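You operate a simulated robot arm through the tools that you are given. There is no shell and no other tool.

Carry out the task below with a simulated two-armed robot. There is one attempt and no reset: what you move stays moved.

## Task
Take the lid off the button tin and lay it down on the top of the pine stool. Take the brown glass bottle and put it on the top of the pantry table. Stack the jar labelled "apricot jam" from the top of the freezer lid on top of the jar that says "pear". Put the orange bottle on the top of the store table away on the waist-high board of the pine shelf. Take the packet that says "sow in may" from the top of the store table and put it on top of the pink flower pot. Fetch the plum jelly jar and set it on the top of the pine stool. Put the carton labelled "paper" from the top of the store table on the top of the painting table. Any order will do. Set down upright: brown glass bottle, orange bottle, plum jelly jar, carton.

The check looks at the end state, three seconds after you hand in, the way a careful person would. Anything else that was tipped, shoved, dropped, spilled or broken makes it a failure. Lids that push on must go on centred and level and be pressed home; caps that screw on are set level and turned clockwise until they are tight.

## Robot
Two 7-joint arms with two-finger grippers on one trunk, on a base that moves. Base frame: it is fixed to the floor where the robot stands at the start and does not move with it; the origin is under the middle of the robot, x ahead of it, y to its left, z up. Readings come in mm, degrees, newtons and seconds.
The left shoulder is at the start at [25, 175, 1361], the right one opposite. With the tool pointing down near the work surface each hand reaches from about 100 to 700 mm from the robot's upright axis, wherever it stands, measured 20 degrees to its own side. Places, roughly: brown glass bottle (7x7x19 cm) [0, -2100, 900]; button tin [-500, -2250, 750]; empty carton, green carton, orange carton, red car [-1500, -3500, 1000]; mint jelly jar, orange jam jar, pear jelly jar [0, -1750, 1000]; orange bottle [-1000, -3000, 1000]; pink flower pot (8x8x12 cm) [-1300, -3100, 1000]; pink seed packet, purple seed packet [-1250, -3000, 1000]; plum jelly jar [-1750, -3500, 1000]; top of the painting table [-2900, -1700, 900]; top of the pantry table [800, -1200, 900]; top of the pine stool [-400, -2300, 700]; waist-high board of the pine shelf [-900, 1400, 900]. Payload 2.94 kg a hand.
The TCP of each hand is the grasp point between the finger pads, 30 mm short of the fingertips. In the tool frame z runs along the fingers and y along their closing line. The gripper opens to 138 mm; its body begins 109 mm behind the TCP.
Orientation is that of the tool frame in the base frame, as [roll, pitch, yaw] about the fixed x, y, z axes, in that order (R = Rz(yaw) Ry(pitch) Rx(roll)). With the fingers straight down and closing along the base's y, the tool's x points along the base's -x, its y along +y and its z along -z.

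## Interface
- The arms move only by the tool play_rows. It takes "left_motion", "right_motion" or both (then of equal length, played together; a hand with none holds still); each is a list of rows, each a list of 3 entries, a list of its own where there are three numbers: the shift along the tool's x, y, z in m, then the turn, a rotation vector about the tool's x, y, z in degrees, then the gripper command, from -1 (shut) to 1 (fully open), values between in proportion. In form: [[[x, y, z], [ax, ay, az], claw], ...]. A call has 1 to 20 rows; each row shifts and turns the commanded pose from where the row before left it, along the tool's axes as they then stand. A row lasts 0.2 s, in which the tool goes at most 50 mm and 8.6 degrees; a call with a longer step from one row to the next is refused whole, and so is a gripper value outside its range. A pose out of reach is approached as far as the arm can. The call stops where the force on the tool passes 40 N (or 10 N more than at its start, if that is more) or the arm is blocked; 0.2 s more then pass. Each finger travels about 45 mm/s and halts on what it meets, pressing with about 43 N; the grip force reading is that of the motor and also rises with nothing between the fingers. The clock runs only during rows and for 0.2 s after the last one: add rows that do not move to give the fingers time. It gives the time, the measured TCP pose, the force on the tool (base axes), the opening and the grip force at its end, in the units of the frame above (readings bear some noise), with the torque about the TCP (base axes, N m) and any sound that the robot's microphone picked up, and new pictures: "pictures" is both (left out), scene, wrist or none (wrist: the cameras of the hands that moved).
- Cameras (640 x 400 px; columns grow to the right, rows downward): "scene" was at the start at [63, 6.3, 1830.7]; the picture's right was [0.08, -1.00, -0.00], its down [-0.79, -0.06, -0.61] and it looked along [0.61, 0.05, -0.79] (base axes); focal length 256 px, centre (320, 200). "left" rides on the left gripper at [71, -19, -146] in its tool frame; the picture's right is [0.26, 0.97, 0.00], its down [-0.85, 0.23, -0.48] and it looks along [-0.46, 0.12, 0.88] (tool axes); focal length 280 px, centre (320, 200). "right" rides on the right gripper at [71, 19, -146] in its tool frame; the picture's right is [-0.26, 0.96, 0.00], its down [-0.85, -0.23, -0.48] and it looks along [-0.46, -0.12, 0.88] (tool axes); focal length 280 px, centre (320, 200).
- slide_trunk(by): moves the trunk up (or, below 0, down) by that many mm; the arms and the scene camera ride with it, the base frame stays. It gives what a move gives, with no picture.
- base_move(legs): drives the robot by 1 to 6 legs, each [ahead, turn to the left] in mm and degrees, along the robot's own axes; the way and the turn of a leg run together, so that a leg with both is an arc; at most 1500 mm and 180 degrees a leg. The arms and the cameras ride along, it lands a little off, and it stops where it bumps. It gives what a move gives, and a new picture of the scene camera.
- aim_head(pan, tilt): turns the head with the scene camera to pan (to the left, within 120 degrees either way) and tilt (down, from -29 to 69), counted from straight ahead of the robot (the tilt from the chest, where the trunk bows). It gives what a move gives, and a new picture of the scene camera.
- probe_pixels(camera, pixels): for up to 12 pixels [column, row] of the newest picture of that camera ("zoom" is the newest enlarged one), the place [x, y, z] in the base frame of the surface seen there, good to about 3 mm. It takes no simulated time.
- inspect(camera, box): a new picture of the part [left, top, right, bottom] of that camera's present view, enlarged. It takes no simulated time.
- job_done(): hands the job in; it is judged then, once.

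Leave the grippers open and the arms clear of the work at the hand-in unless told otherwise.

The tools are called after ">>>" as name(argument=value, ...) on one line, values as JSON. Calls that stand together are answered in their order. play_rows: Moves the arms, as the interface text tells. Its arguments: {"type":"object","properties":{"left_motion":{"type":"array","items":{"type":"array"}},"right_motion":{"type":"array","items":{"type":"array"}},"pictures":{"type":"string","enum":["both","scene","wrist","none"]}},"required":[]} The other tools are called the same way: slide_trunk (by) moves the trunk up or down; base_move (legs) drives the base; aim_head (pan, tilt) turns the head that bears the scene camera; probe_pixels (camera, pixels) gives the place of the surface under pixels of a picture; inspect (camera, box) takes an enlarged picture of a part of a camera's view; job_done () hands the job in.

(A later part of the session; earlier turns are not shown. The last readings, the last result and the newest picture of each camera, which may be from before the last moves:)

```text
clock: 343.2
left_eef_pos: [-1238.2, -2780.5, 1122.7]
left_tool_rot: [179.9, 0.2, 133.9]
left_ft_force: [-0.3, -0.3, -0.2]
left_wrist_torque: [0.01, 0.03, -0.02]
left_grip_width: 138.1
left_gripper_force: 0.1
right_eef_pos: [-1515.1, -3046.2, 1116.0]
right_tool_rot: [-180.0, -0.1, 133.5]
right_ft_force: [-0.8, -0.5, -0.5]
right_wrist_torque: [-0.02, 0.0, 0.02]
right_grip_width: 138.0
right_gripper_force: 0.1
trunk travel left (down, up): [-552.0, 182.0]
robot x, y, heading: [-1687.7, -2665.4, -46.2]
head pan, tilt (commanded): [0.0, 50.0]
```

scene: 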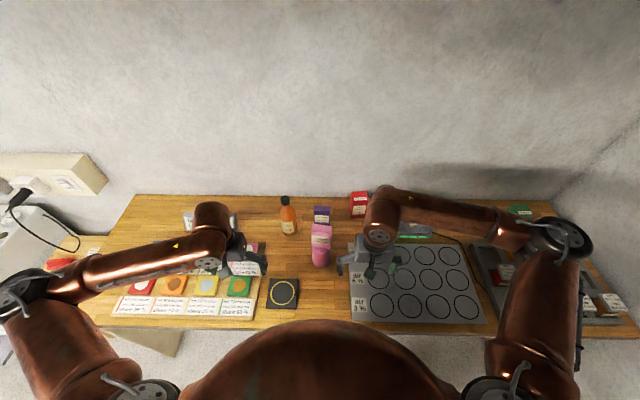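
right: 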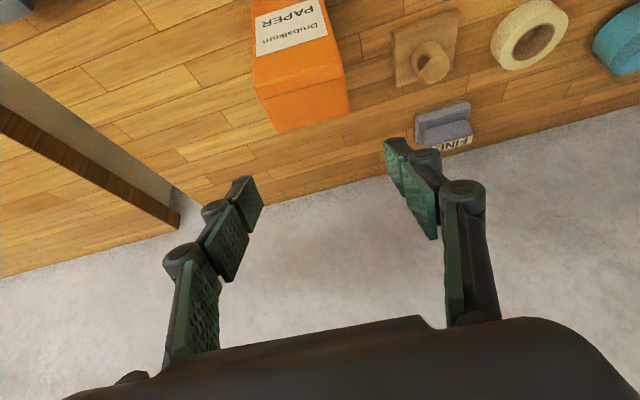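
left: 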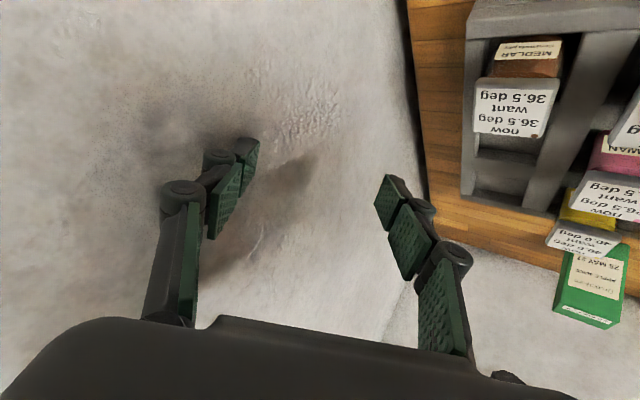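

I zoom on the orange bottle at (288,215) and probe it.

>>> inspect(camera="scene", box=[255, 185, 345, 275])

```text
4.44 times, centred on (300, 230) of scene
```

zoom: 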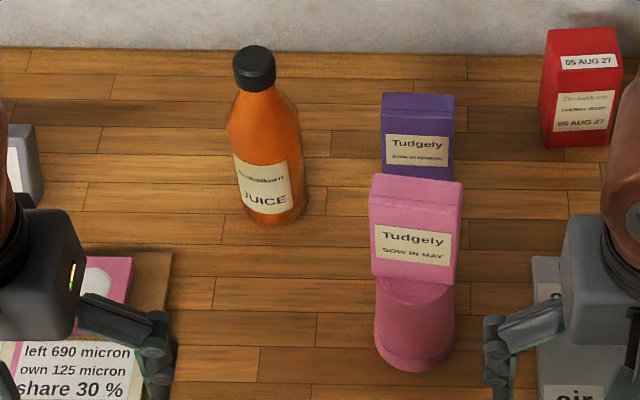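

>>> probe_pixels(camera="zoom", pixels=[[253, 58], [253, 80], [252, 95], [264, 130], [234, 135], [296, 130], [268, 170], [238, 170], [303, 165], [275, 215], [245, 205], [302, 200]])

```text
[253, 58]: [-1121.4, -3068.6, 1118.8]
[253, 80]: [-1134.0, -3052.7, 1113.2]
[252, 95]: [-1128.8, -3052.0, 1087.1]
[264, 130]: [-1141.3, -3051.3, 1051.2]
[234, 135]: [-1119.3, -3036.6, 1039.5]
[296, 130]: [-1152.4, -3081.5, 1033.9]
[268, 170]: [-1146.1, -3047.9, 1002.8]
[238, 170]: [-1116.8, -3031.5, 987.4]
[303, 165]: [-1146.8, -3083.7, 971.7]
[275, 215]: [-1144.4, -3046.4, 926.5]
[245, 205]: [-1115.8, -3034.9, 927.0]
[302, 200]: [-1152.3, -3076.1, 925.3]
```

Bottle centre ≈ [-1118,-3067], top 1120, body about 68 mm wide up to z≈1045. I tilt the left hand 31° forward, set it 88 mm open, line it up with the bottle and lower it to grip height, still 290 mm short.

>>> play_rows(left_motion=[[[0, 0, 0], [0, -7.75, 0], 0.6], [[0, 0, 0], [0, -7.75, 0], 0.28], [[0, 0, 0], [0, -7.75, 0], 0.28], [[0, 0, 0], [0, -7.75, 0], 0.28], [[0, -0.0282, 0], [0, 0, 0], 0.28], [[0, -0.0282, 0], [0, 0, 0], 0.28], [[0, -0.0282, 0], [0, 0, 0], 0.28], [[0, -0.0282, 0], [0, 0, 0], 0.28], [[0.0189, 0, 0.0314], [0, 0, 0], 0.28], [[0.0189, 0, 0.0314], [0, 0, 0], 0.28], [[0.0189, 0, 0.0314], [0, 0, 0], 0.28], [[0, 0, 0], [0, 0, 0], 0.28]], pictures="both")

```text
clock: 345.8
left_eef_pos: [-1267.9, -2907.0, 992.9]
left_tool_rot: [180.0, 31.1, 133.8]
left_ft_force: [-0.4, -0.7, -0.8]
left_wrist_torque: [0.03, 0.03, 0.01]
left_grip_width: 88.1
left_gripper_force: 0.1
left hand out of reach, approached as far as the arm can: row 1, 2, 3, 4
right_eef_pos: [-1515.5, -3046.0, 1116.7]
right_tool_rot: [179.9, 0.0, 133.5]
right_ft_force: [0.3, -0.2, -0.4]
right_wrist_torque: [-0.01, -0.02, -0.05]
right_grip_width: 137.8
right_gripper_force: 0.0
trunk travel left (down, up): [-552.0, 182.0]
robot x, y, heading: [-1691.4, -2663.7, -46.0]
head pan, tilt (commanded): [0.0, 50.0]
```

scene: 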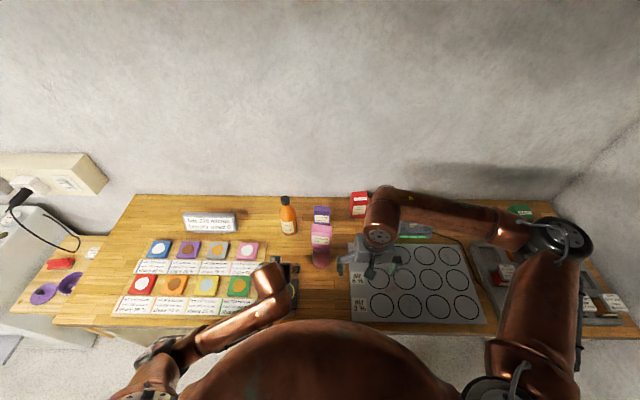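
left: 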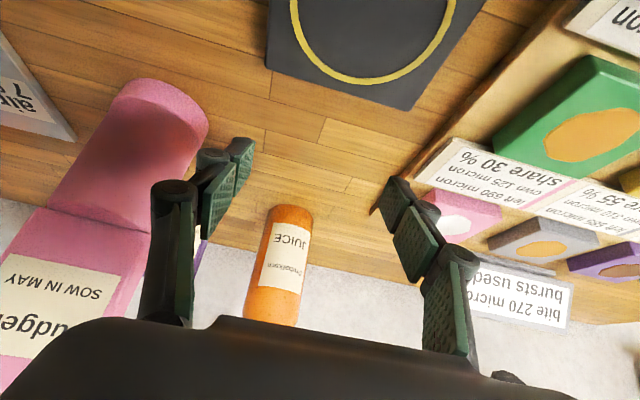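

The hand ended 219 mm short of the bottle, well lined up (2 mm off). I raise it 19 mm and advance 150 mm first.

>>> play_rows(left_motion=[[[-0.0098, 0, -0.0163], [0, 0, 0], 0.28], [[-0.0313, 0, 0.0188], [0, 0, 0], 0.28], [[-0.0313, 0, 0.0188], [0, 0, 0], 0.28], [[-0.0313, 0, 0.0188], [0, 0, 0], 0.28], [[-0.0313, 0, 0.0188], [0, 0, 0], 0.28], [[0, 0, 0], [0, 0, 0], 0.28]], pictures="both")

```text
clock: 347.2
left_eef_pos: [-1168.9, -3009.7, 1012.3]
left_tool_rot: [180.0, 31.1, 133.9]
left_ft_force: [-0.9, 0.0, 0.7]
left_wrist_torque: [0.01, -0.02, -0.02]
left_grip_width: 88.5
left_gripper_force: 0.0
right_eef_pos: [-1515.4, -3045.2, 1117.2]
right_tool_rot: [-180.0, 0.1, 133.5]
right_ft_force: [-0.1, -0.4, 0.4]
right_wrist_torque: [-0.02, 0.03, -0.01]
right_grip_width: 138.3
right_gripper_force: 0.1
trunk travel left (down, up): [-552.0, 182.0]
robot x, y, heading: [-1691.6, -2661.0, -45.9]
head pan, tilt (commanded): [0.0, 50.0]
```

scene: 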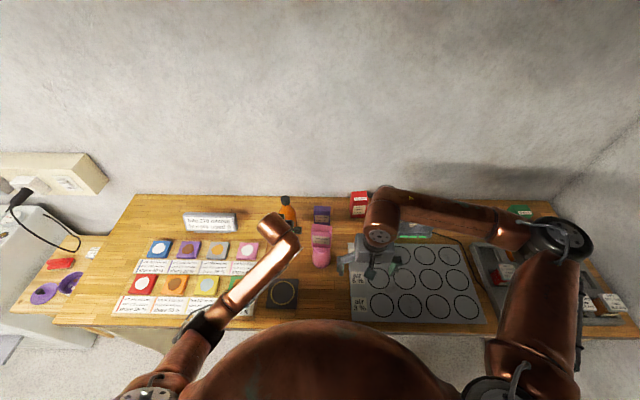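
left: 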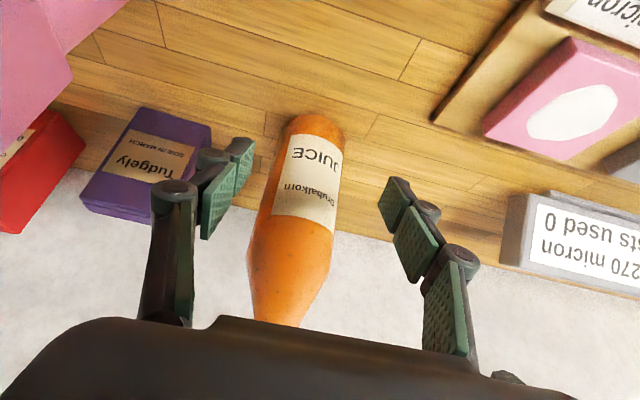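

The bottle is between the fingers ahead. I probe its outline with the left camera for fine alignment.

>>> probe_pixels(camera="left", pixels=[[252, 237], [290, 237], [328, 237], [262, 200], [298, 200], [333, 200], [283, 150], [310, 150], [338, 150], [250, 260], [325, 260]])

```text
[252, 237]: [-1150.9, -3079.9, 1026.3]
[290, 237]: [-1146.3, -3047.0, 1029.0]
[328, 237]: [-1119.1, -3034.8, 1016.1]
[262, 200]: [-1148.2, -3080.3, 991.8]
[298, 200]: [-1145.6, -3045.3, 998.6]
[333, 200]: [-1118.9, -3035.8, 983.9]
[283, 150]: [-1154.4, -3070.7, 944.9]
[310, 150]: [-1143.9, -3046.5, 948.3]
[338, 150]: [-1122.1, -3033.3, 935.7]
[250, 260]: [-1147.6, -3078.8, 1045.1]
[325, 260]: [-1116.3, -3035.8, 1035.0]
```

Bottle centre ≈ [-1120.5,-3067], radius 32. I advance 75 mm with 5 mm correction to the right.

>>> play_rows(left_motion=[[[-0.0214, -0.0025, 0.0129], [0, 0, 0], 0.28], [[-0.0214, -0.0025, 0.0129], [0, 0, 0], 0.28], [[-0.0214, 0, 0.0129], [0, 0, 0], 0.28], [[0, 0, 0], [0, 0, 0], 0.28]], pictures="both")

```text
clock: 348.2
left_eef_pos: [-1117.3, -3068.9, 1014.2]
left_tool_rot: [179.9, 31.0, 133.8]
left_ft_force: [-0.6, -0.4, -0.5]
left_wrist_torque: [-0.02, -0.02, -0.03]
left_grip_width: 88.0
left_gripper_force: 0.1
right_eef_pos: [-1514.5, -3046.5, 1117.1]
right_tool_rot: [-179.9, 0.0, 133.5]
right_ft_force: [-0.4, 0.4, 0.0]
right_wrist_torque: [-0.03, -0.03, 0.01]
right_grip_width: 138.0
right_gripper_force: 0.1
trunk travel left (down, up): [-552.0, 182.0]
robot x, y, heading: [-1691.5, -2656.8, -46.1]
head pan, tilt (commanded): [0.0, 50.0]
```

scene: 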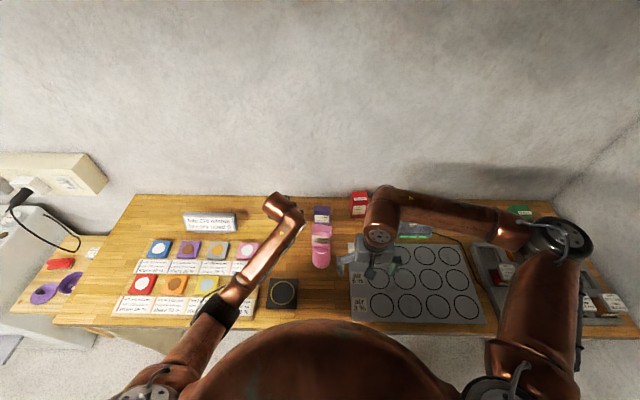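
left: 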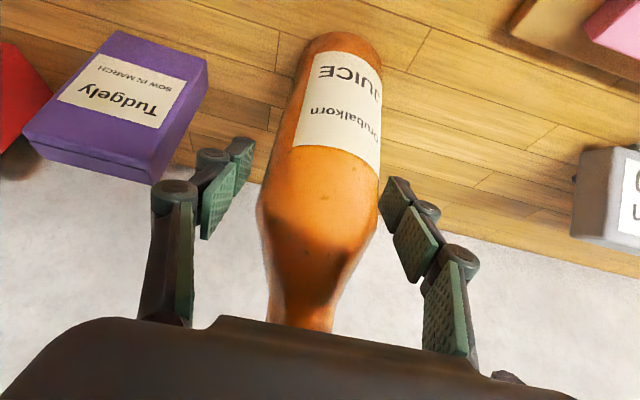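

Bottle between the pads. I close the left grip.

>>> play_rows(left_motion=[[[0, 0, 0], [0, 0, 0], -1], [[0, 0, 0], [0, 0, 0], -1], [[0, 0, 0], [0, 0, 0], -1], [[0, 0, 0], [0, 0, 0], -1], [[0, 0, 0], [0, 0, 0], -1], [[-0.0103, 0, -0.0171], [0, 0, 0], -1], [[0, 0, 0], [0, 0, 0], -1]], pictures="both")

```text
clock: 349.8
left_eef_pos: [-1115.6, -3068.6, 1033.9]
left_tool_rot: [179.8, 31.0, 133.9]
left_ft_force: [-0.5, -0.3, -4.2]
left_wrist_torque: [-0.04, 0.01, 0.02]
left_grip_width: 63.9
left_gripper_force: 43.5
right_eef_pos: [-1514.7, -3047.4, 1116.7]
right_tool_rot: [180.0, 0.0, 133.5]
right_ft_force: [1.0, -0.2, 0.9]
right_wrist_torque: [-0.01, 0.03, -0.03]
right_grip_width: 137.8
right_gripper_force: 0.1
trunk travel left (down, up): [-552.0, 182.0]
robot x, y, heading: [-1689.9, -2660.5, -46.3]
head pan, tilt (commanded): [0.0, 50.0]
```

scene: 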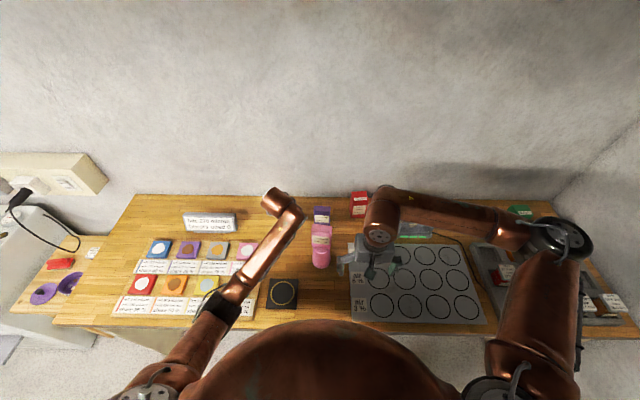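
left: 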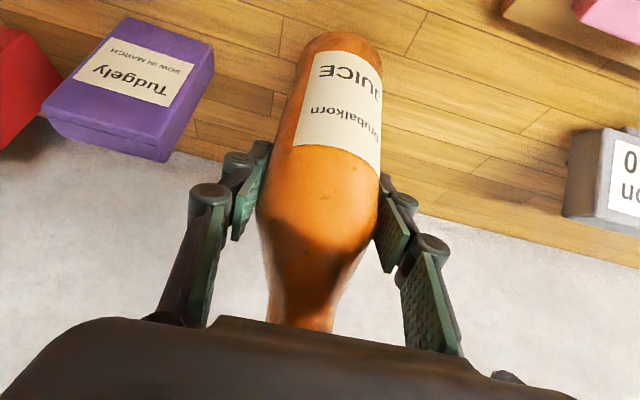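

Held (63.9 mm, about 4 N). I lift 60 mm more and draw it back 215 mm.

>>> play_rows(left_motion=[[[-0.0155, 0, -0.0257], [0, 0, 0], -1], [[-0.0155, 0, -0.0257], [0, 0, 0], -1], [[0.0306, 0, -0.0184], [0, 0, 0], -1], [[0.0306, 0, -0.0184], [0, 0, 0], -1], [[0.0306, 0, -0.0184], [0, 0, 0], -1], [[0.0306, 0, -0.0184], [0, 0, 0], -1], [[0.0306, 0, -0.0184], [0, 0, 0], -1], [[0.0306, 0, -0.0184], [0, 0, 0], -1], [[0, 0, 0], [0, 0, 0], -1]], pictures="both")

```text
clock: 352.0
left_eef_pos: [-1221.6, -2888.2, 1096.0]
left_tool_rot: [171.4, 32.9, 130.9]
left_ft_force: [0.3, -0.6, -3.3]
left_wrist_torque: [-0.05, 0.04, -0.05]
left_grip_width: 64.0
left_gripper_force: 42.7
right_eef_pos: [-1515.3, -3045.6, 1117.3]
right_tool_rot: [-179.9, 0.1, 133.4]
right_ft_force: [-0.7, 0.0, -0.7]
right_wrist_torque: [-0.04, 0.01, 0.03]
right_grip_width: 138.0
right_gripper_force: 0.1
trunk travel left (down, up): [-552.0, 182.0]
robot x, y, heading: [-1691.4, -2659.1, -46.0]
head pan, tilt (commanded): [0.0, 50.0]
stopped in row 9 (left hand): the arm was blocked; the commanded pose is now the measured one
```

scene: 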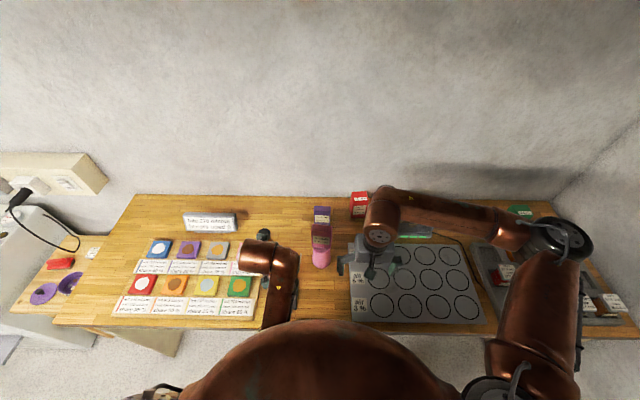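
left: 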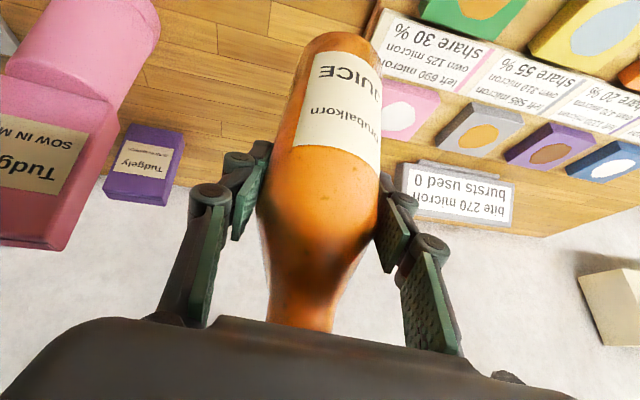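

The bottle is held, but the left elbow has swung inward and met the body, leaning the tool by 9°. I move the hand 40 mm ahead again and turn it level.

>>> play_rows(left_motion=[[[-0.0257, 0, 0.0155], [0, 0, 0], -1], [[-0.0257, 0, 0.0155], [0, 0, 0], -1], [[0, 0, 0], [4.3, 0, 0], -1], [[0, 0, 0], [4.3, 0, 0], -1], [[0, 0, 0], [0, 0, 0], -1]], pictures="scene")

```text
clock: 353.2
left_eef_pos: [-1176.0, -2927.1, 1099.8]
left_tool_rot: [179.1, 33.0, 130.7]
left_ft_force: [-0.7, -0.5, -3.6]
left_wrist_torque: [0.0, -0.04, 0.0]
left_grip_width: 63.9
left_gripper_force: 42.8
right_eef_pos: [-1515.6, -3046.0, 1115.9]
right_tool_rot: [179.9, 0.0, 133.4]
right_ft_force: [-0.5, 0.0, -0.2]
right_wrist_torque: [-0.02, -0.02, 0.02]
right_grip_width: 138.1
right_gripper_force: 0.1
trunk travel left (down, up): [-552.0, 182.0]
robot x, y, heading: [-1692.7, -2662.1, -45.9]
head pan, tilt (commanded): [0.0, 50.0]
```

scene: 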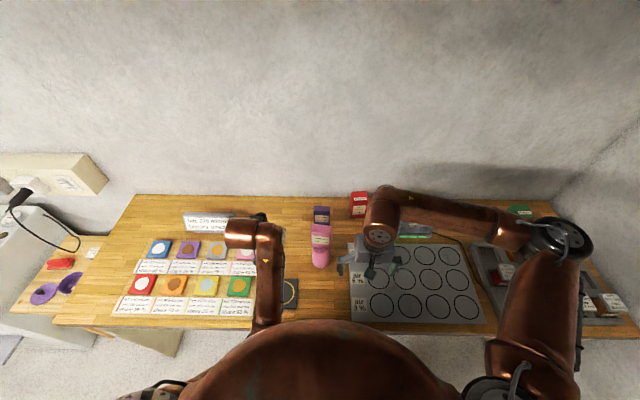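

Bottle held level. I back off 300 mm, turn left, and drive up the room in the direction of the doorway.

>>> base_move(legs=[[-300, 0], [0, 90.3], [1300, 0], [1200, 0]])

```text
clock: 370.7
left_eef_pos: [311.8, -361.2, 1098.7]
left_tool_rot: [179.1, 32.9, -145.2]
left_ft_force: [1.1, -0.2, -5.1]
left_wrist_torque: [-0.05, 0.03, 0.0]
left_grip_width: 64.0
left_gripper_force: 42.6
right_eef_pos: [394.4, -710.7, 1116.8]
right_tool_rot: [179.9, 0.0, -142.4]
right_ft_force: [-0.1, -0.1, 0.1]
right_wrist_torque: [0.02, -0.01, 0.0]
right_grip_width: 138.3
right_gripper_force: 0.1
trunk travel left (down, up): [-552.0, 182.0]
robot x, y, heading: [-7.3, -845.5, 37.7]
head pan, tilt (commanded): [0.0, 50.0]
```

scene: 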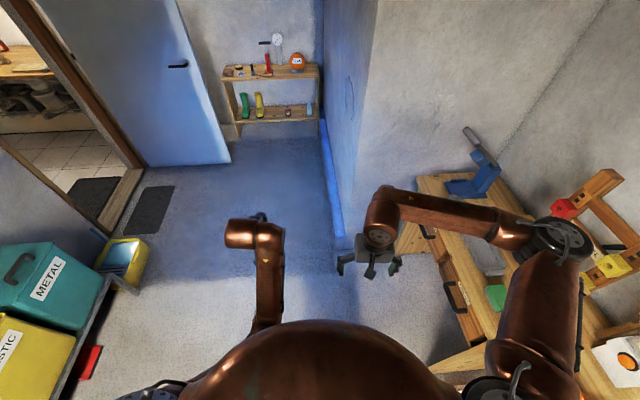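

I see the doorway at the left with the door leaf open. I probe its jambs, threshold, door leaf and the bins.

>>> probe_pixels(camera="scene", pixels=[[145, 170], [104, 240], [120, 205], [80, 190], [228, 160], [150, 140], [110, 110], [40, 180], [8, 150], [140, 262], [85, 330], [120, 240]])

>>> aim_head(pan=55, tilt=35)

```text
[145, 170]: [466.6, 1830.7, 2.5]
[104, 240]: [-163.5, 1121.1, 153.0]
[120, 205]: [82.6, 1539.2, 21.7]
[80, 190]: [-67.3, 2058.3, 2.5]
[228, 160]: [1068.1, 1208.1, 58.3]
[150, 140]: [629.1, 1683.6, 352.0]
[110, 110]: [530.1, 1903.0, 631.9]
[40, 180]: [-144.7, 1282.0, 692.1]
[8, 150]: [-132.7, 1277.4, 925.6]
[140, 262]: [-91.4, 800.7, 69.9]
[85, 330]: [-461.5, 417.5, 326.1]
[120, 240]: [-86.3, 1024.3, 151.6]
```

```text
clock: 371.9
left_eef_pos: [310.3, -360.0, 1099.4]
left_tool_rot: [179.0, 33.0, -145.2]
left_ft_force: [0.3, 0.0, -4.6]
left_wrist_torque: [0.02, 0.0, 0.0]
left_grip_width: 63.9
left_gripper_force: 43.7
right_eef_pos: [395.5, -711.5, 1117.0]
right_tool_rot: [179.9, -0.1, -142.4]
right_ft_force: [-0.5, -0.5, -0.3]
right_wrist_torque: [0.0, 0.02, 0.02]
right_grip_width: 138.0
right_gripper_force: 0.0
trunk travel left (down, up): [-552.0, 182.0]
robot x, y, heading: [-5.6, -847.9, 37.8]
head pan, tilt (commanded): [55.0, 35.0]
```

scene: 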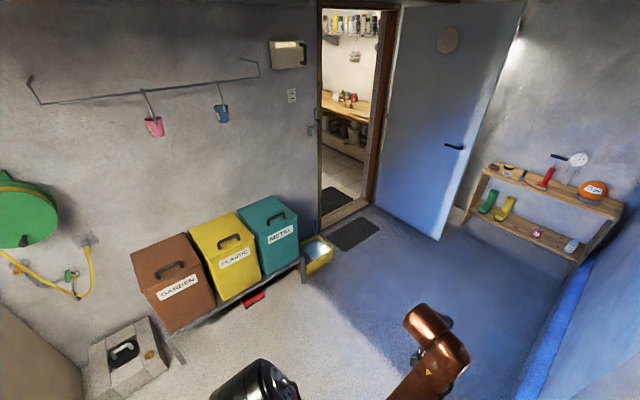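

>>> probe_pixels(camera="scene", pixels=[[318, 150], [318, 200], [322, 225], [376, 130], [370, 190], [368, 206], [372, 150], [440, 238], [450, 200], [345, 213], [335, 195], [318, 100]])

>>> inspect(camera="scene", box=[290, 0, 460, 260])

```text
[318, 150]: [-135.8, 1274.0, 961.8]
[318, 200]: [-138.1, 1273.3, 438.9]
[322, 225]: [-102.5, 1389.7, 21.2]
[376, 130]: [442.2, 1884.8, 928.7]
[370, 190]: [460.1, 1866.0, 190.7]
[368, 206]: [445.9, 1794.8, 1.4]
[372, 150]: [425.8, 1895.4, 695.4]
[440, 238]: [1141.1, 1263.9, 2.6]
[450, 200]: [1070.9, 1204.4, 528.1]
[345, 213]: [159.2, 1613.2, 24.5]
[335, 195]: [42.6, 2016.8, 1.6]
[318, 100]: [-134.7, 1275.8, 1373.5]
```

```text
1.54 times, centred on (375, 130) of scene
```

zoom: 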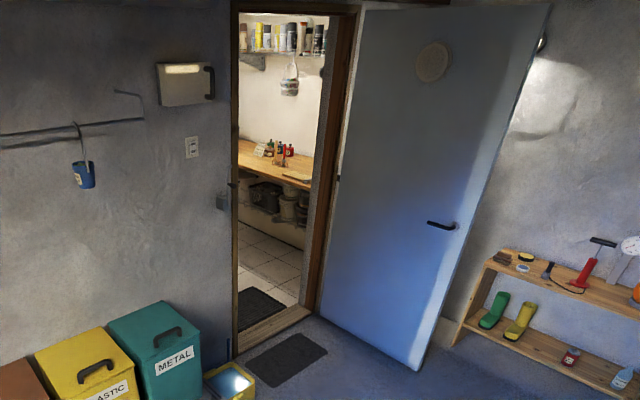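

The doorway is about 800 mm wide (left jamb l≈794, right jamb l≈1634), with a thin threshold; the door leaf stands open along l≈1640. The right elbow sticks out ~550 mm, so I extend the right hand forward and inward to pull that elbow in.

>>> play_rows(right_motion=[[[-0.038, 0.0169, 0], [0, 0, 0], 0.3], [[-0.038, 0.0169, 0], [0, 0, 0], -0.3], [[-0.038, 0.0169, 0], [0, 0, 0], -0.8], [[-0.038, 0.0169, 0], [0, 0, 0], -0.8], [[-0.038, 0.0169, 0], [0, 0, 0], -0.8], [[-0.038, 0.0169, 0], [0, 0, 0], -0.8], [[-0.038, 0.0169, 0], [0, 0, 0], -0.8], [[0, 0, 0], [0, 0, 0], -0.8]], pictures="none")

>>> aim_head(pan=0, tilt=60)

```text
clock: 373.8
left_eef_pos: [310.3, -362.3, 1099.4]
left_tool_rot: [178.9, 33.1, -145.2]
left_ft_force: [-0.5, -0.3, -3.7]
left_wrist_torque: [0.0, -0.01, 0.03]
left_grip_width: 64.0
left_gripper_force: 42.7
right_eef_pos: [535.3, -459.0, 1118.3]
right_tool_rot: [179.9, 0.0, -142.3]
right_ft_force: [0.1, -0.5, 0.1]
right_wrist_torque: [0.06, 0.03, -0.02]
right_grip_width: 13.8
right_gripper_force: 0.0
trunk travel left (down, up): [-552.0, 182.0]
robot x, y, heading: [-7.9, -849.5, 37.9]
head pan, tilt (commanded): [55.0, 35.0]
```

```text
clock: 375.0
left_eef_pos: [310.6, -359.9, 1099.0]
left_tool_rot: [179.0, 33.0, -145.1]
left_ft_force: [0.1, -0.2, -4.8]
left_wrist_torque: [0.0, 0.0, -0.03]
left_grip_width: 64.0
left_gripper_force: 43.5
right_eef_pos: [534.4, -457.8, 1117.4]
right_tool_rot: [179.9, 0.0, -142.4]
right_ft_force: [0.0, 0.3, 0.1]
right_wrist_torque: [-0.01, -0.06, -0.01]
right_grip_width: 13.8
right_gripper_force: 0.0
trunk travel left (down, up): [-552.0, 182.0]
robot x, y, heading: [-3.0, -848.3, 37.9]
head pan, tilt (commanded): [0.0, 60.0]
```

scene: 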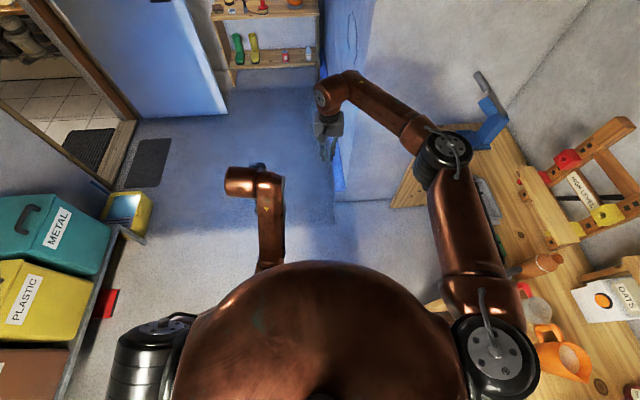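

The right elbow now lies almost in line. I probe the outermost arm parts on both sides.

>>> probe_pixels(camera="scene", pixels=[[470, 150], [445, 150], [490, 200], [520, 300], [538, 365], [490, 345], [112, 345], [150, 340], [190, 318], [330, 130], [240, 180]])

```text
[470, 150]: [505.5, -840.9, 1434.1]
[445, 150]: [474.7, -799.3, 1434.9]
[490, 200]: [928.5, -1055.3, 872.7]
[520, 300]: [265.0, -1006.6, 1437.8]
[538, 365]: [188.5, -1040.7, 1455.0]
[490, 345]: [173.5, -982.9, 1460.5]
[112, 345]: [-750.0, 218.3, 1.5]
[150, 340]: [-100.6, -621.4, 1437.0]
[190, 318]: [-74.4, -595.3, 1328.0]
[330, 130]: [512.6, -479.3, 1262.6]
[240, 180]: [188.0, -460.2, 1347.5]
```

Width is now about ±310 mm, fine for the doorway. I check the small boot shelf at the far end, so that the extended hand does not sweep into it.

>>> aim_head(pan=10, tilt=40)

```text
clock: 375.8
left_eef_pos: [311.4, -359.8, 1099.8]
left_tool_rot: [179.0, 33.0, -145.2]
left_ft_force: [-0.2, 0.0, -4.2]
left_wrist_torque: [-0.01, 0.03, 0.02]
left_grip_width: 64.1
left_gripper_force: 43.5
right_eef_pos: [536.5, -457.4, 1117.0]
right_tool_rot: [180.0, 0.0, -142.4]
right_ft_force: [-1.1, 1.2, -0.8]
right_wrist_torque: [-0.02, -0.03, -0.02]
right_grip_width: 13.8
right_gripper_force: 0.0
trunk travel left (down, up): [-552.0, 182.0]
robot x, y, heading: [-4.7, -846.1, 37.8]
head pan, tilt (commanded): [10.0, 40.0]
```

scene: 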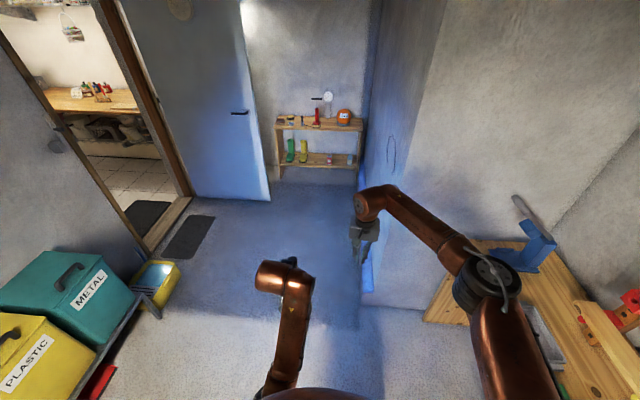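

>>> probe_pixels(camera="scene", pixels=[[280, 128], [362, 128], [345, 112], [328, 97], [283, 185], [268, 198], [200, 195], [245, 110], [370, 230], [400, 120], [190, 190], [160, 250]])

```text
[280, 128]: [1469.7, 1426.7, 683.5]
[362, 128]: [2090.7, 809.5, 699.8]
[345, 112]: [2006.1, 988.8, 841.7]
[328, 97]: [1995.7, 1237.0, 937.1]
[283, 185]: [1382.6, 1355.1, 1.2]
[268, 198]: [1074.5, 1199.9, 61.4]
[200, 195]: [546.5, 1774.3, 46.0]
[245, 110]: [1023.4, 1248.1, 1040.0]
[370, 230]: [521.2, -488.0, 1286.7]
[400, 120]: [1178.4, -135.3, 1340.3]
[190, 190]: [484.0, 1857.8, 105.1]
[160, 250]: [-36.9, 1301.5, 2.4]
```

The boot shelf is low (top 700, front at l≈2050). I plan a curved approach to the doorway: first to n≈560,l≈350, then diagonally to n≈-250,l≈1040, then turn toward the opening.

>>> base_move(legs=[[0, 9.1], [946, 0], [0, 47.1]])

```text
clock: 383.6
left_eef_pos: [426.5, 371.7, 1099.6]
left_tool_rot: [179.1, 33.0, -88.9]
left_ft_force: [-0.7, -0.4, -4.3]
left_wrist_torque: [0.03, -0.05, 0.01]
left_grip_width: 64.0
left_gripper_force: 42.8
right_eef_pos: [633.4, 506.4, 1116.9]
right_tool_rot: [180.0, 0.0, -86.1]
right_ft_force: [-1.1, 0.1, -0.8]
right_wrist_torque: [0.04, -0.02, 0.01]
right_grip_width: 13.6
right_gripper_force: 0.1
trunk travel left (down, up): [-552.0, 182.0]
robot x, y, heading: [657.1, -157.3, 94.3]
head pan, tilt (commanded): [10.0, 40.0]
```

scene: 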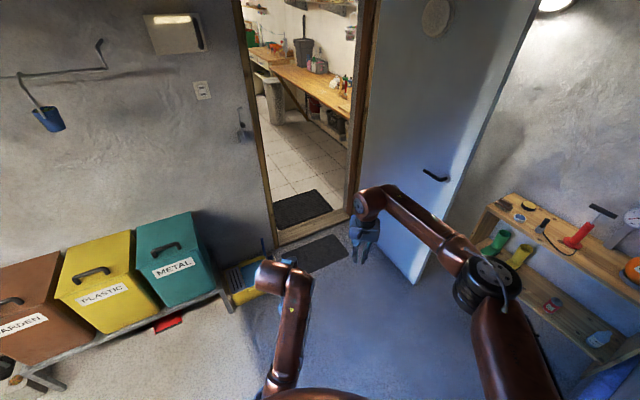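

I continue to the point before the doorway: turn 2°, drive 1040 mm, then turn left toward the opening.

>>> base_move(legs=[[0, 2.2], [1040, 0]])

```text
clock: 389.4
left_eef_pos: [307.9, 1388.8, 1098.0]
left_tool_rot: [179.1, 32.9, -87.6]
left_ft_force: [0.0, -0.8, -4.6]
left_wrist_torque: [0.04, -0.01, 0.0]
left_grip_width: 64.0
left_gripper_force: 42.8
right_eef_pos: [510.4, 1526.6, 1116.9]
right_tool_rot: [-180.0, 0.0, -84.7]
right_ft_force: [-0.8, -0.5, -0.4]
right_wrist_torque: [-0.02, -0.01, 0.01]
right_grip_width: 13.8
right_gripper_force: 0.1
trunk travel left (down, up): [-552.0, 182.0]
robot x, y, heading: [548.7, 857.7, 95.4]
head pan, tilt (commanded): [10.0, 40.0]
```

scene: 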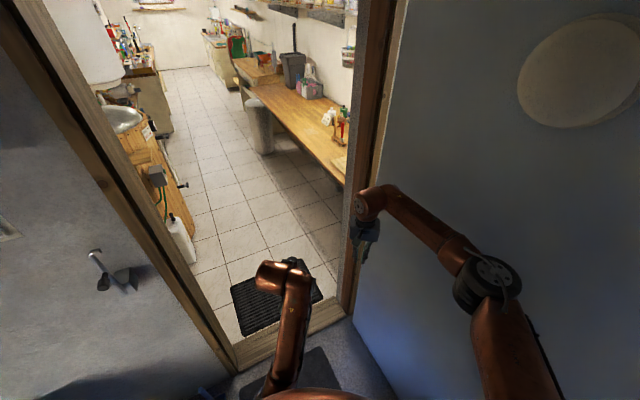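

I turn left 26° toward the opening and look inside.

>>> base_move(legs=[[0, 26]])

>>> aim_head(pan=20, tilt=35)

```text
clock: 391.1
left_eef_pos: [102.7, 1233.1, 1099.9]
left_tool_rot: [178.9, 33.1, -62.0]
left_ft_force: [0.2, -0.9, -4.7]
left_wrist_torque: [0.01, 0.02, -0.02]
left_grip_width: 64.0
left_gripper_force: 42.9
right_eef_pos: [228.3, 1444.5, 1117.9]
right_tool_rot: [-179.9, 0.0, -59.1]
right_ft_force: [0.4, 0.5, -0.6]
right_wrist_torque: [0.04, -0.06, 0.0]
right_grip_width: 13.8
right_gripper_force: 0.0
trunk travel left (down, up): [-552.0, 182.0]
robot x, y, heading: [546.9, 863.4, 121.3]
head pan, tilt (commanded): [10.0, 40.0]
```

scene: 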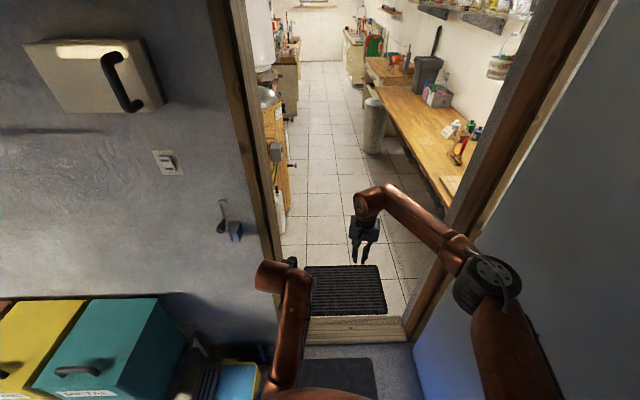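

```text
clock: 391.8
left_eef_pos: [102.7, 1232.9, 1099.9]
left_tool_rot: [178.9, 33.1, -62.0]
left_ft_force: [-0.7, 1.3, -4.9]
left_wrist_torque: [0.01, -0.02, 0.01]
left_grip_width: 64.2
left_gripper_force: 42.8
right_eef_pos: [226.8, 1444.6, 1117.5]
right_tool_rot: [179.9, 0.0, -59.2]
right_ft_force: [0.3, -0.3, 0.3]
right_wrist_torque: [0.01, 0.0, -0.01]
right_grip_width: 14.0
right_gripper_force: 0.0
trunk travel left (down, up): [-552.0, 182.0]
robot x, y, heading: [549.3, 859.8, 121.4]
head pan, tilt (commanded): [20.0, 35.0]
```

scene: 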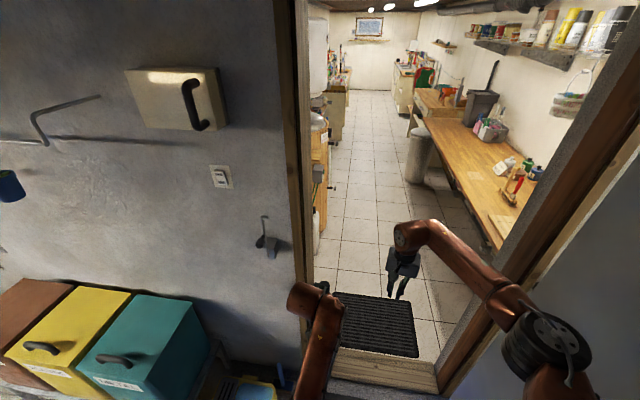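

I zoom into the opening to see the pine shelf at the left inside.

>>> inspect(camera="scene", box=[290, 20, 450, 300])

>>> probe_pixels(camera="scene", pixels=[[318, 150], [320, 180], [326, 165], [318, 225], [330, 110], [345, 85], [360, 200], [430, 250], [470, 200], [445, 140], [400, 350], [310, 300]])

```text
1.43 times, centred on (370, 160) of scene
```

zoom: 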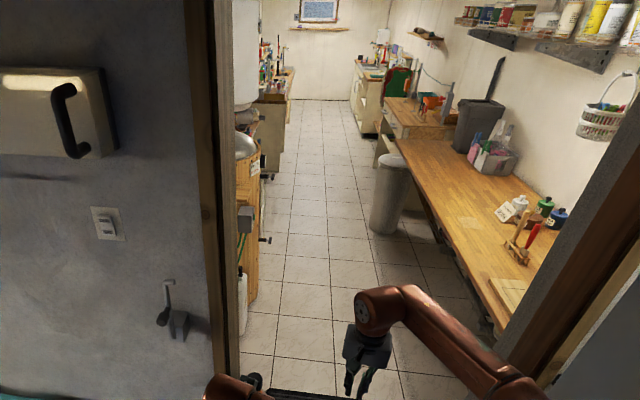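

```text
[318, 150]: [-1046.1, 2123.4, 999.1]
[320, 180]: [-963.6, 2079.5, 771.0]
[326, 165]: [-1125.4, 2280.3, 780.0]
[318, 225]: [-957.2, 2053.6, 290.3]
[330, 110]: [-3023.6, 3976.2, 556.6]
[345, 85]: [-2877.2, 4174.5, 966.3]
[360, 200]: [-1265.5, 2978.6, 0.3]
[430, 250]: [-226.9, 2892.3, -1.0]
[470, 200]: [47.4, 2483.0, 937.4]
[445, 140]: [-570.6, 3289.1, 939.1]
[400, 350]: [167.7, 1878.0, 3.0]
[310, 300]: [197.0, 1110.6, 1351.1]
```

The room beyond runs on ahead; its counter is on the right (l≥1650). My line (heading 121°) passes the doorway near its middle. I first drive 550 mm.

>>> base_move(legs=[[550, 0]])

>>> aim_head(pan=0, tilt=60)

```text
clock: 395.4
left_eef_pos: [-175.4, 1672.2, 1118.6]
left_tool_rot: [175.0, 35.1, -62.8]
left_ft_force: [0.7, 1.2, -3.7]
left_wrist_torque: [-0.08, -0.01, 0.08]
left_grip_width: 64.0
left_gripper_force: 43.3
right_eef_pos: [-33.6, 1895.7, 1128.2]
right_tool_rot: [179.2, 1.4, -59.2]
right_ft_force: [0.3, 0.1, -0.8]
right_wrist_torque: [-0.09, 0.04, 0.03]
right_grip_width: 14.0
right_gripper_force: 0.0
trunk travel left (down, up): [-552.0, 182.0]
robot x, y, heading: [266.5, 1324.4, 121.9]
head pan, tilt (commanded): [20.0, 35.0]
stopped in leg 1: the robot was blocked; the commanded pose is now the measured one
```

scene: 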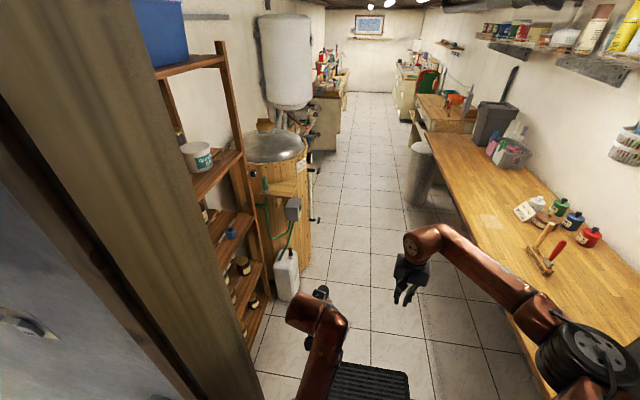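

```text
clock: 396.3
left_eef_pos: [-179.3, 1669.4, 1119.7]
left_tool_rot: [175.0, 35.4, -62.8]
left_ft_force: [0.0, -0.9, -3.6]
left_wrist_torque: [-0.04, -0.06, 0.0]
left_grip_width: 64.0
left_gripper_force: 43.5
right_eef_pos: [-37.7, 1892.3, 1130.4]
right_tool_rot: [179.3, 1.4, -59.2]
right_ft_force: [-0.1, -0.2, 0.1]
right_wrist_torque: [-0.04, -0.01, 0.0]
right_grip_width: 13.9
right_gripper_force: 0.1
trunk travel left (down, up): [-552.0, 182.0]
robot x, y, heading: [264.4, 1323.2, 121.7]
head pan, tilt (commanded): [0.0, 60.0]
```

scene: 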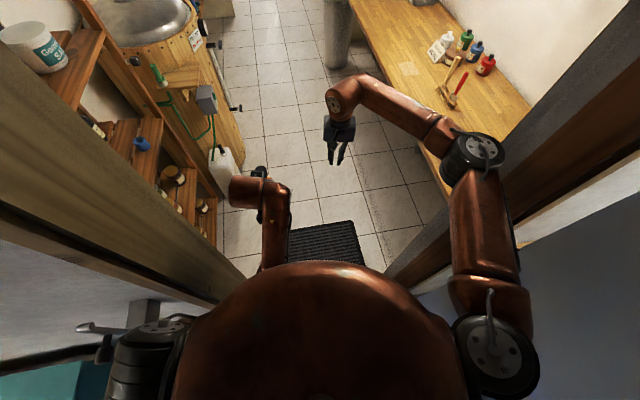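

The base stopped at n≈-760, probably touching the threshold. The pine shelf is now visible on the left inside. I probe the shelf boards and the threshold.

>>> probe_pixels(camera="scene", pixels=[[95, 55], [70, 90], [35, 50], [135, 130], [190, 190], [105, 110], [215, 215], [245, 255], [240, 285], [330, 255], [215, 300], [390, 275]])

>>> aim_head(pan=30, tilt=35)

```text
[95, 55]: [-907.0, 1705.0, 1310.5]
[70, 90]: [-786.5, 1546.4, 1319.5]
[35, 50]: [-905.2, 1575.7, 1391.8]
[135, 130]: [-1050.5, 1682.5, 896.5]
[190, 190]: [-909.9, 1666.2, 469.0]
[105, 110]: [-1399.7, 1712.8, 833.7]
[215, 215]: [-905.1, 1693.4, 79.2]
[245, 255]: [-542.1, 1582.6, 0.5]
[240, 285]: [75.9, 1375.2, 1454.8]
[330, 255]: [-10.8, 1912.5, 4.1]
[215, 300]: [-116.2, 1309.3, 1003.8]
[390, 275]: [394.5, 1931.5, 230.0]
```

```text
clock: 397.3
left_eef_pos: [-178.0, 1667.5, 1118.8]
left_tool_rot: [174.9, 35.3, -62.8]
left_ft_force: [-0.4, 1.0, -3.4]
left_wrist_torque: [0.01, -0.04, 0.01]
left_grip_width: 63.8
left_gripper_force: 42.9
right_eef_pos: [-36.9, 1892.2, 1130.3]
right_tool_rot: [179.3, 1.4, -59.1]
right_ft_force: [-1.3, 1.1, 0.4]
right_wrist_torque: [0.0, 0.0, -0.02]
right_grip_width: 13.9
right_gripper_force: 0.0
trunk travel left (down, up): [-552.0, 182.0]
robot x, y, heading: [264.5, 1322.0, 122.2]
head pan, tilt (commanded): [30.0, 35.0]
```

scene: 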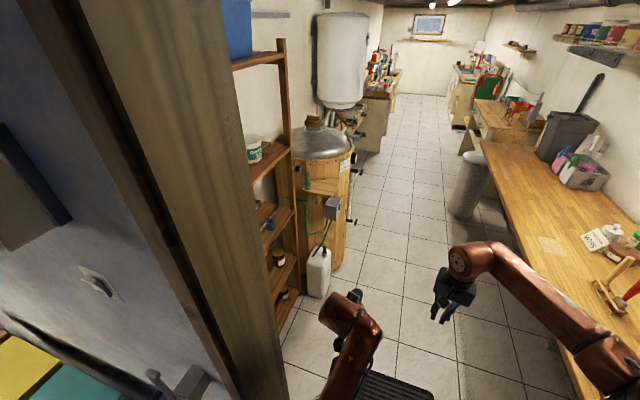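

The shelf's boards are at z≈469, 896 and 1315; front at l≈530. I zoom in on the waist-high board.

>>> inspect(camera="scene", box=[230, 40, 350, 340])

>>> inspect(camera="left", box=[0, 0, 640, 400])

```text
1.33 times, centred on (290, 190) of scene
```

zoom: 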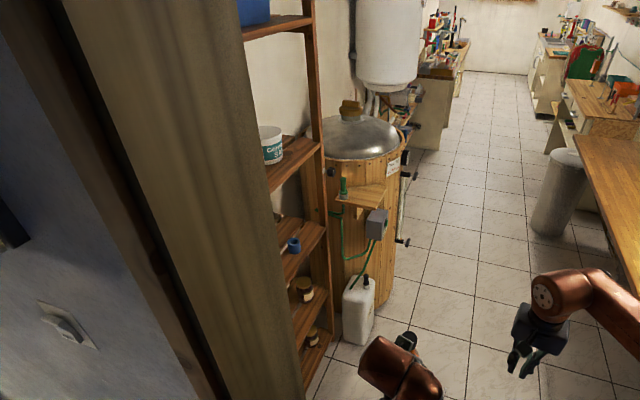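

```text
1.00 times, centred on (320, 200) of left (not enlarged: the box is as wide or as high as the picture)
```

zoom: 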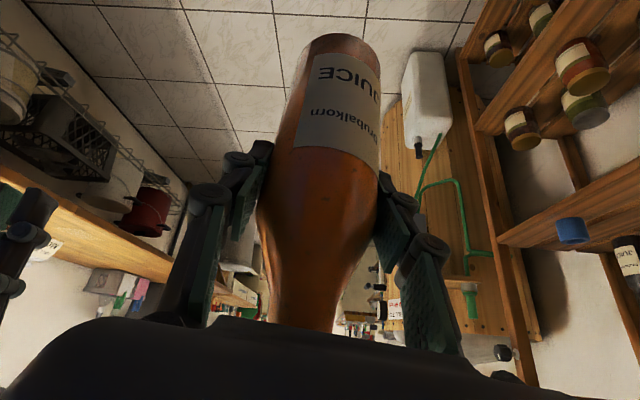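

Something stops the robot here; the hands rose slightly, so it may be the upper body rather than the base. I look up at the door frame's top.

>>> aim_head(pan=0, tilt=-20)

```text
clock: 398.5
left_eef_pos: [-177.6, 1667.8, 1118.8]
left_tool_rot: [174.9, 35.2, -62.9]
left_ft_force: [0.0, -0.6, -4.0]
left_wrist_torque: [-0.03, 0.0, -0.02]
left_grip_width: 64.2
left_gripper_force: 43.2
right_eef_pos: [-36.2, 1892.4, 1131.4]
right_tool_rot: [179.4, 1.3, -59.2]
right_ft_force: [0.1, 0.0, -0.4]
right_wrist_torque: [0.01, 0.0, -0.01]
right_grip_width: 13.7
right_gripper_force: 0.0
trunk travel left (down, up): [-552.0, 182.0]
robot x, y, heading: [266.2, 1324.8, 122.0]
head pan, tilt (commanded): [0.0, -20.0]
```

scene: 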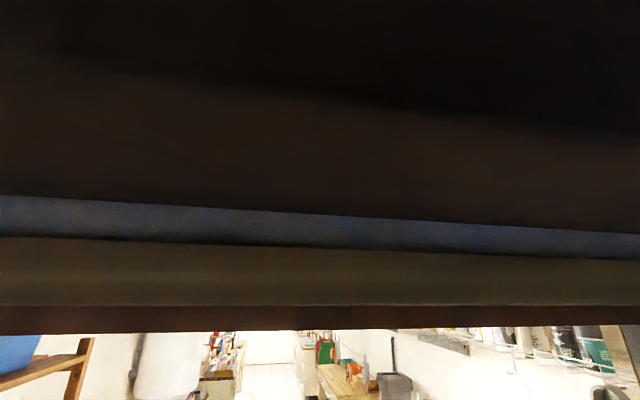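

>>> probe_pixels(camera="scene", pixels=[[320, 325], [320, 280], [320, 230], [320, 190], [320, 140], [320, 60], [320, 10], [100, 290], [560, 290], [320, 313]])

```text
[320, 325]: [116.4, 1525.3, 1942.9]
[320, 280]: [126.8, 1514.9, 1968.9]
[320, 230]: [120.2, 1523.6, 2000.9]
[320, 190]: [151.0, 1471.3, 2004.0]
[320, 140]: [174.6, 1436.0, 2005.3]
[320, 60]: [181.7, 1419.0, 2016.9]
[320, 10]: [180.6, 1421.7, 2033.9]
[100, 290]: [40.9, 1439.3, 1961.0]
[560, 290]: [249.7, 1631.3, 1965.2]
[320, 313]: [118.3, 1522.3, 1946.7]
```

The lintel's underside is only at z≈1941 and a beam at ≈2004 is right at the head, so it is the head that touches. I lower the trunk 170 mm and look level again.

>>> slide_trunk(by=-170)

>>> aim_head(pan=0, tilt=45)

```text
clock: 400.4
left_eef_pos: [-196.5, 1658.0, 947.2]
left_tool_rot: [171.1, 35.2, -64.2]
left_ft_force: [0.2, 0.5, -4.4]
left_wrist_torque: [0.0, -0.05, -0.01]
left_grip_width: 64.1
left_gripper_force: 43.4
right_eef_pos: [-35.6, 1892.8, 960.8]
right_tool_rot: [179.3, 1.5, -59.2]
right_ft_force: [-0.6, 0.1, -0.2]
right_wrist_torque: [0.01, -0.05, -0.02]
right_grip_width: 13.6
right_gripper_force: 0.0
trunk travel left (down, up): [-382.0, 352.0]
robot x, y, heading: [264.0, 1322.3, 122.1]
head pan, tilt (commanded): [0.0, -20.0]
```

```text
clock: 401.8
left_eef_pos: [-197.6, 1660.3, 951.2]
left_tool_rot: [171.3, 35.4, -64.1]
left_ft_force: [0.6, 0.3, -4.6]
left_wrist_torque: [0.0, 0.01, 0.02]
left_grip_width: 64.3
left_gripper_force: 43.3
right_eef_pos: [-37.7, 1892.3, 961.1]
right_tool_rot: [179.3, 1.4, -59.1]
right_ft_force: [-0.8, 0.7, -0.3]
right_wrist_torque: [0.02, -0.03, -0.02]
right_grip_width: 13.7
right_gripper_force: 0.0
trunk travel left (down, up): [-382.0, 352.0]
robot x, y, heading: [262.5, 1323.2, 121.9]
head pan, tilt (commanded): [0.0, 45.0]
```

scene: 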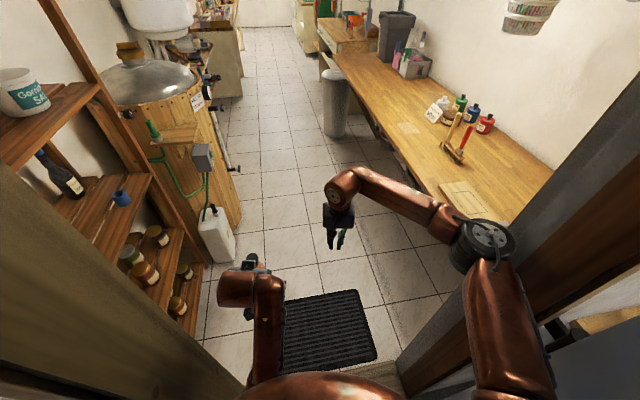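

Now the shelf's waist board is visible with a dark bottle and a blue cup. Before driving on I probe both jambs and my arms' outer surfaces.

>>> probe_pixels(camera="scene", pixels=[[405, 355], [470, 320], [600, 170], [560, 240], [512, 245], [550, 380], [120, 330], [180, 350], [30, 215], [225, 375], [90, 300], [530, 300]])

```text
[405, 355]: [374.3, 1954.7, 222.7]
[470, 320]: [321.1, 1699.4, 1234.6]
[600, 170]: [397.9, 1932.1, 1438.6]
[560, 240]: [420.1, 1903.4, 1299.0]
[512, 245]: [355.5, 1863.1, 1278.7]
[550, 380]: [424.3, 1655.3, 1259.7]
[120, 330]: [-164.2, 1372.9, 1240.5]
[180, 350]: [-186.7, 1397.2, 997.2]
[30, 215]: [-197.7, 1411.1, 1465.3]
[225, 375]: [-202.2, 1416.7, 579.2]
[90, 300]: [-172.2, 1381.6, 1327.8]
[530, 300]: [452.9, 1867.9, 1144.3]
```

Clear opening: l from 843 to 1633. My line keeps about 45–50 mm on each side. I drive 340 mm on.

>>> base_move(legs=[[340, 0]])

```text
clock: 404.0
left_eef_pos: [-370.8, 1943.9, 949.0]
left_tool_rot: [172.1, 35.4, -63.8]
left_ft_force: [-1.6, -1.6, -4.0]
left_wrist_torque: [0.08, -0.1, -0.07]
left_grip_width: 63.7
left_gripper_force: 43.3
right_eef_pos: [-213.5, 2173.8, 961.9]
right_tool_rot: [179.3, 1.5, -59.1]
right_ft_force: [-0.1, -1.9, -0.1]
right_wrist_torque: [0.15, -0.17, -0.02]
right_grip_width: 13.7
right_gripper_force: 0.0
trunk travel left (down, up): [-382.0, 352.0]
robot x, y, heading: [87.5, 1608.1, 121.6]
head pan, tilt (commanded): [0.0, 45.0]
```

scene: 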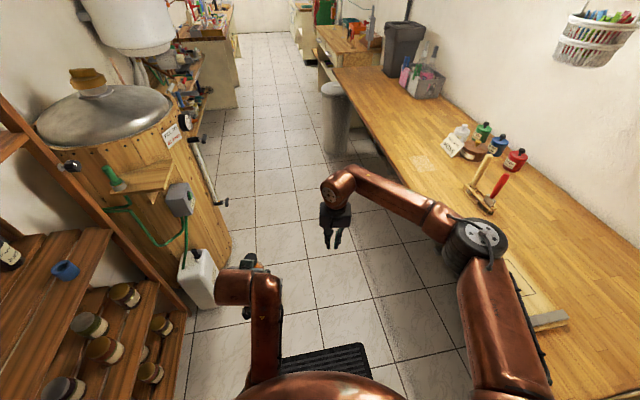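

Through the doorway. I probe the waist board's surface and the objects on it.

>>> inspect(camera="scene", box=[0, 180, 200, 400])

>>> probe_pixels(camera="scene", pixels=[[100, 238], [65, 268], [8, 255], [40, 240], [105, 255], [30, 310], [50, 290], [85, 245], [60, 100], [5, 140], [125, 295], [90, 325]])

```text
1.82 times, centred on (100, 290) of scene
```

zoom: 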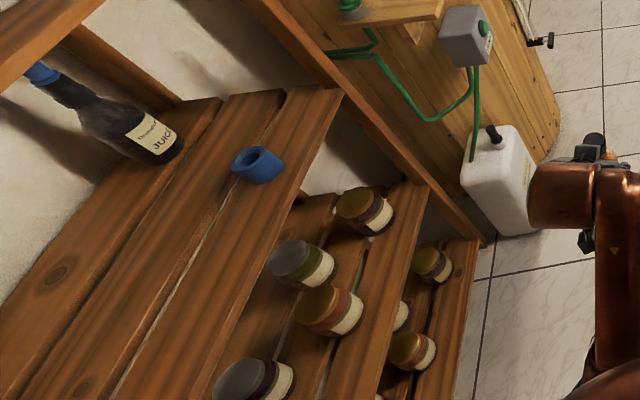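

```text
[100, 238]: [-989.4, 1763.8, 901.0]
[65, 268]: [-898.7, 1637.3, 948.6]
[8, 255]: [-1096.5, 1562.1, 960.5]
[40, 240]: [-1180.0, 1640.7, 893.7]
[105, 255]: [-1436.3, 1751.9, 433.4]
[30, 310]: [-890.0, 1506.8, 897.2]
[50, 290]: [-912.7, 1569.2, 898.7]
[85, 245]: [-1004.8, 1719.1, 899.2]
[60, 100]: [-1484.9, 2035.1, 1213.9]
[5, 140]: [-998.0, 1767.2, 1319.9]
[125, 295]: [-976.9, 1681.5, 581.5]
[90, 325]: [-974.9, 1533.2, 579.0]
```

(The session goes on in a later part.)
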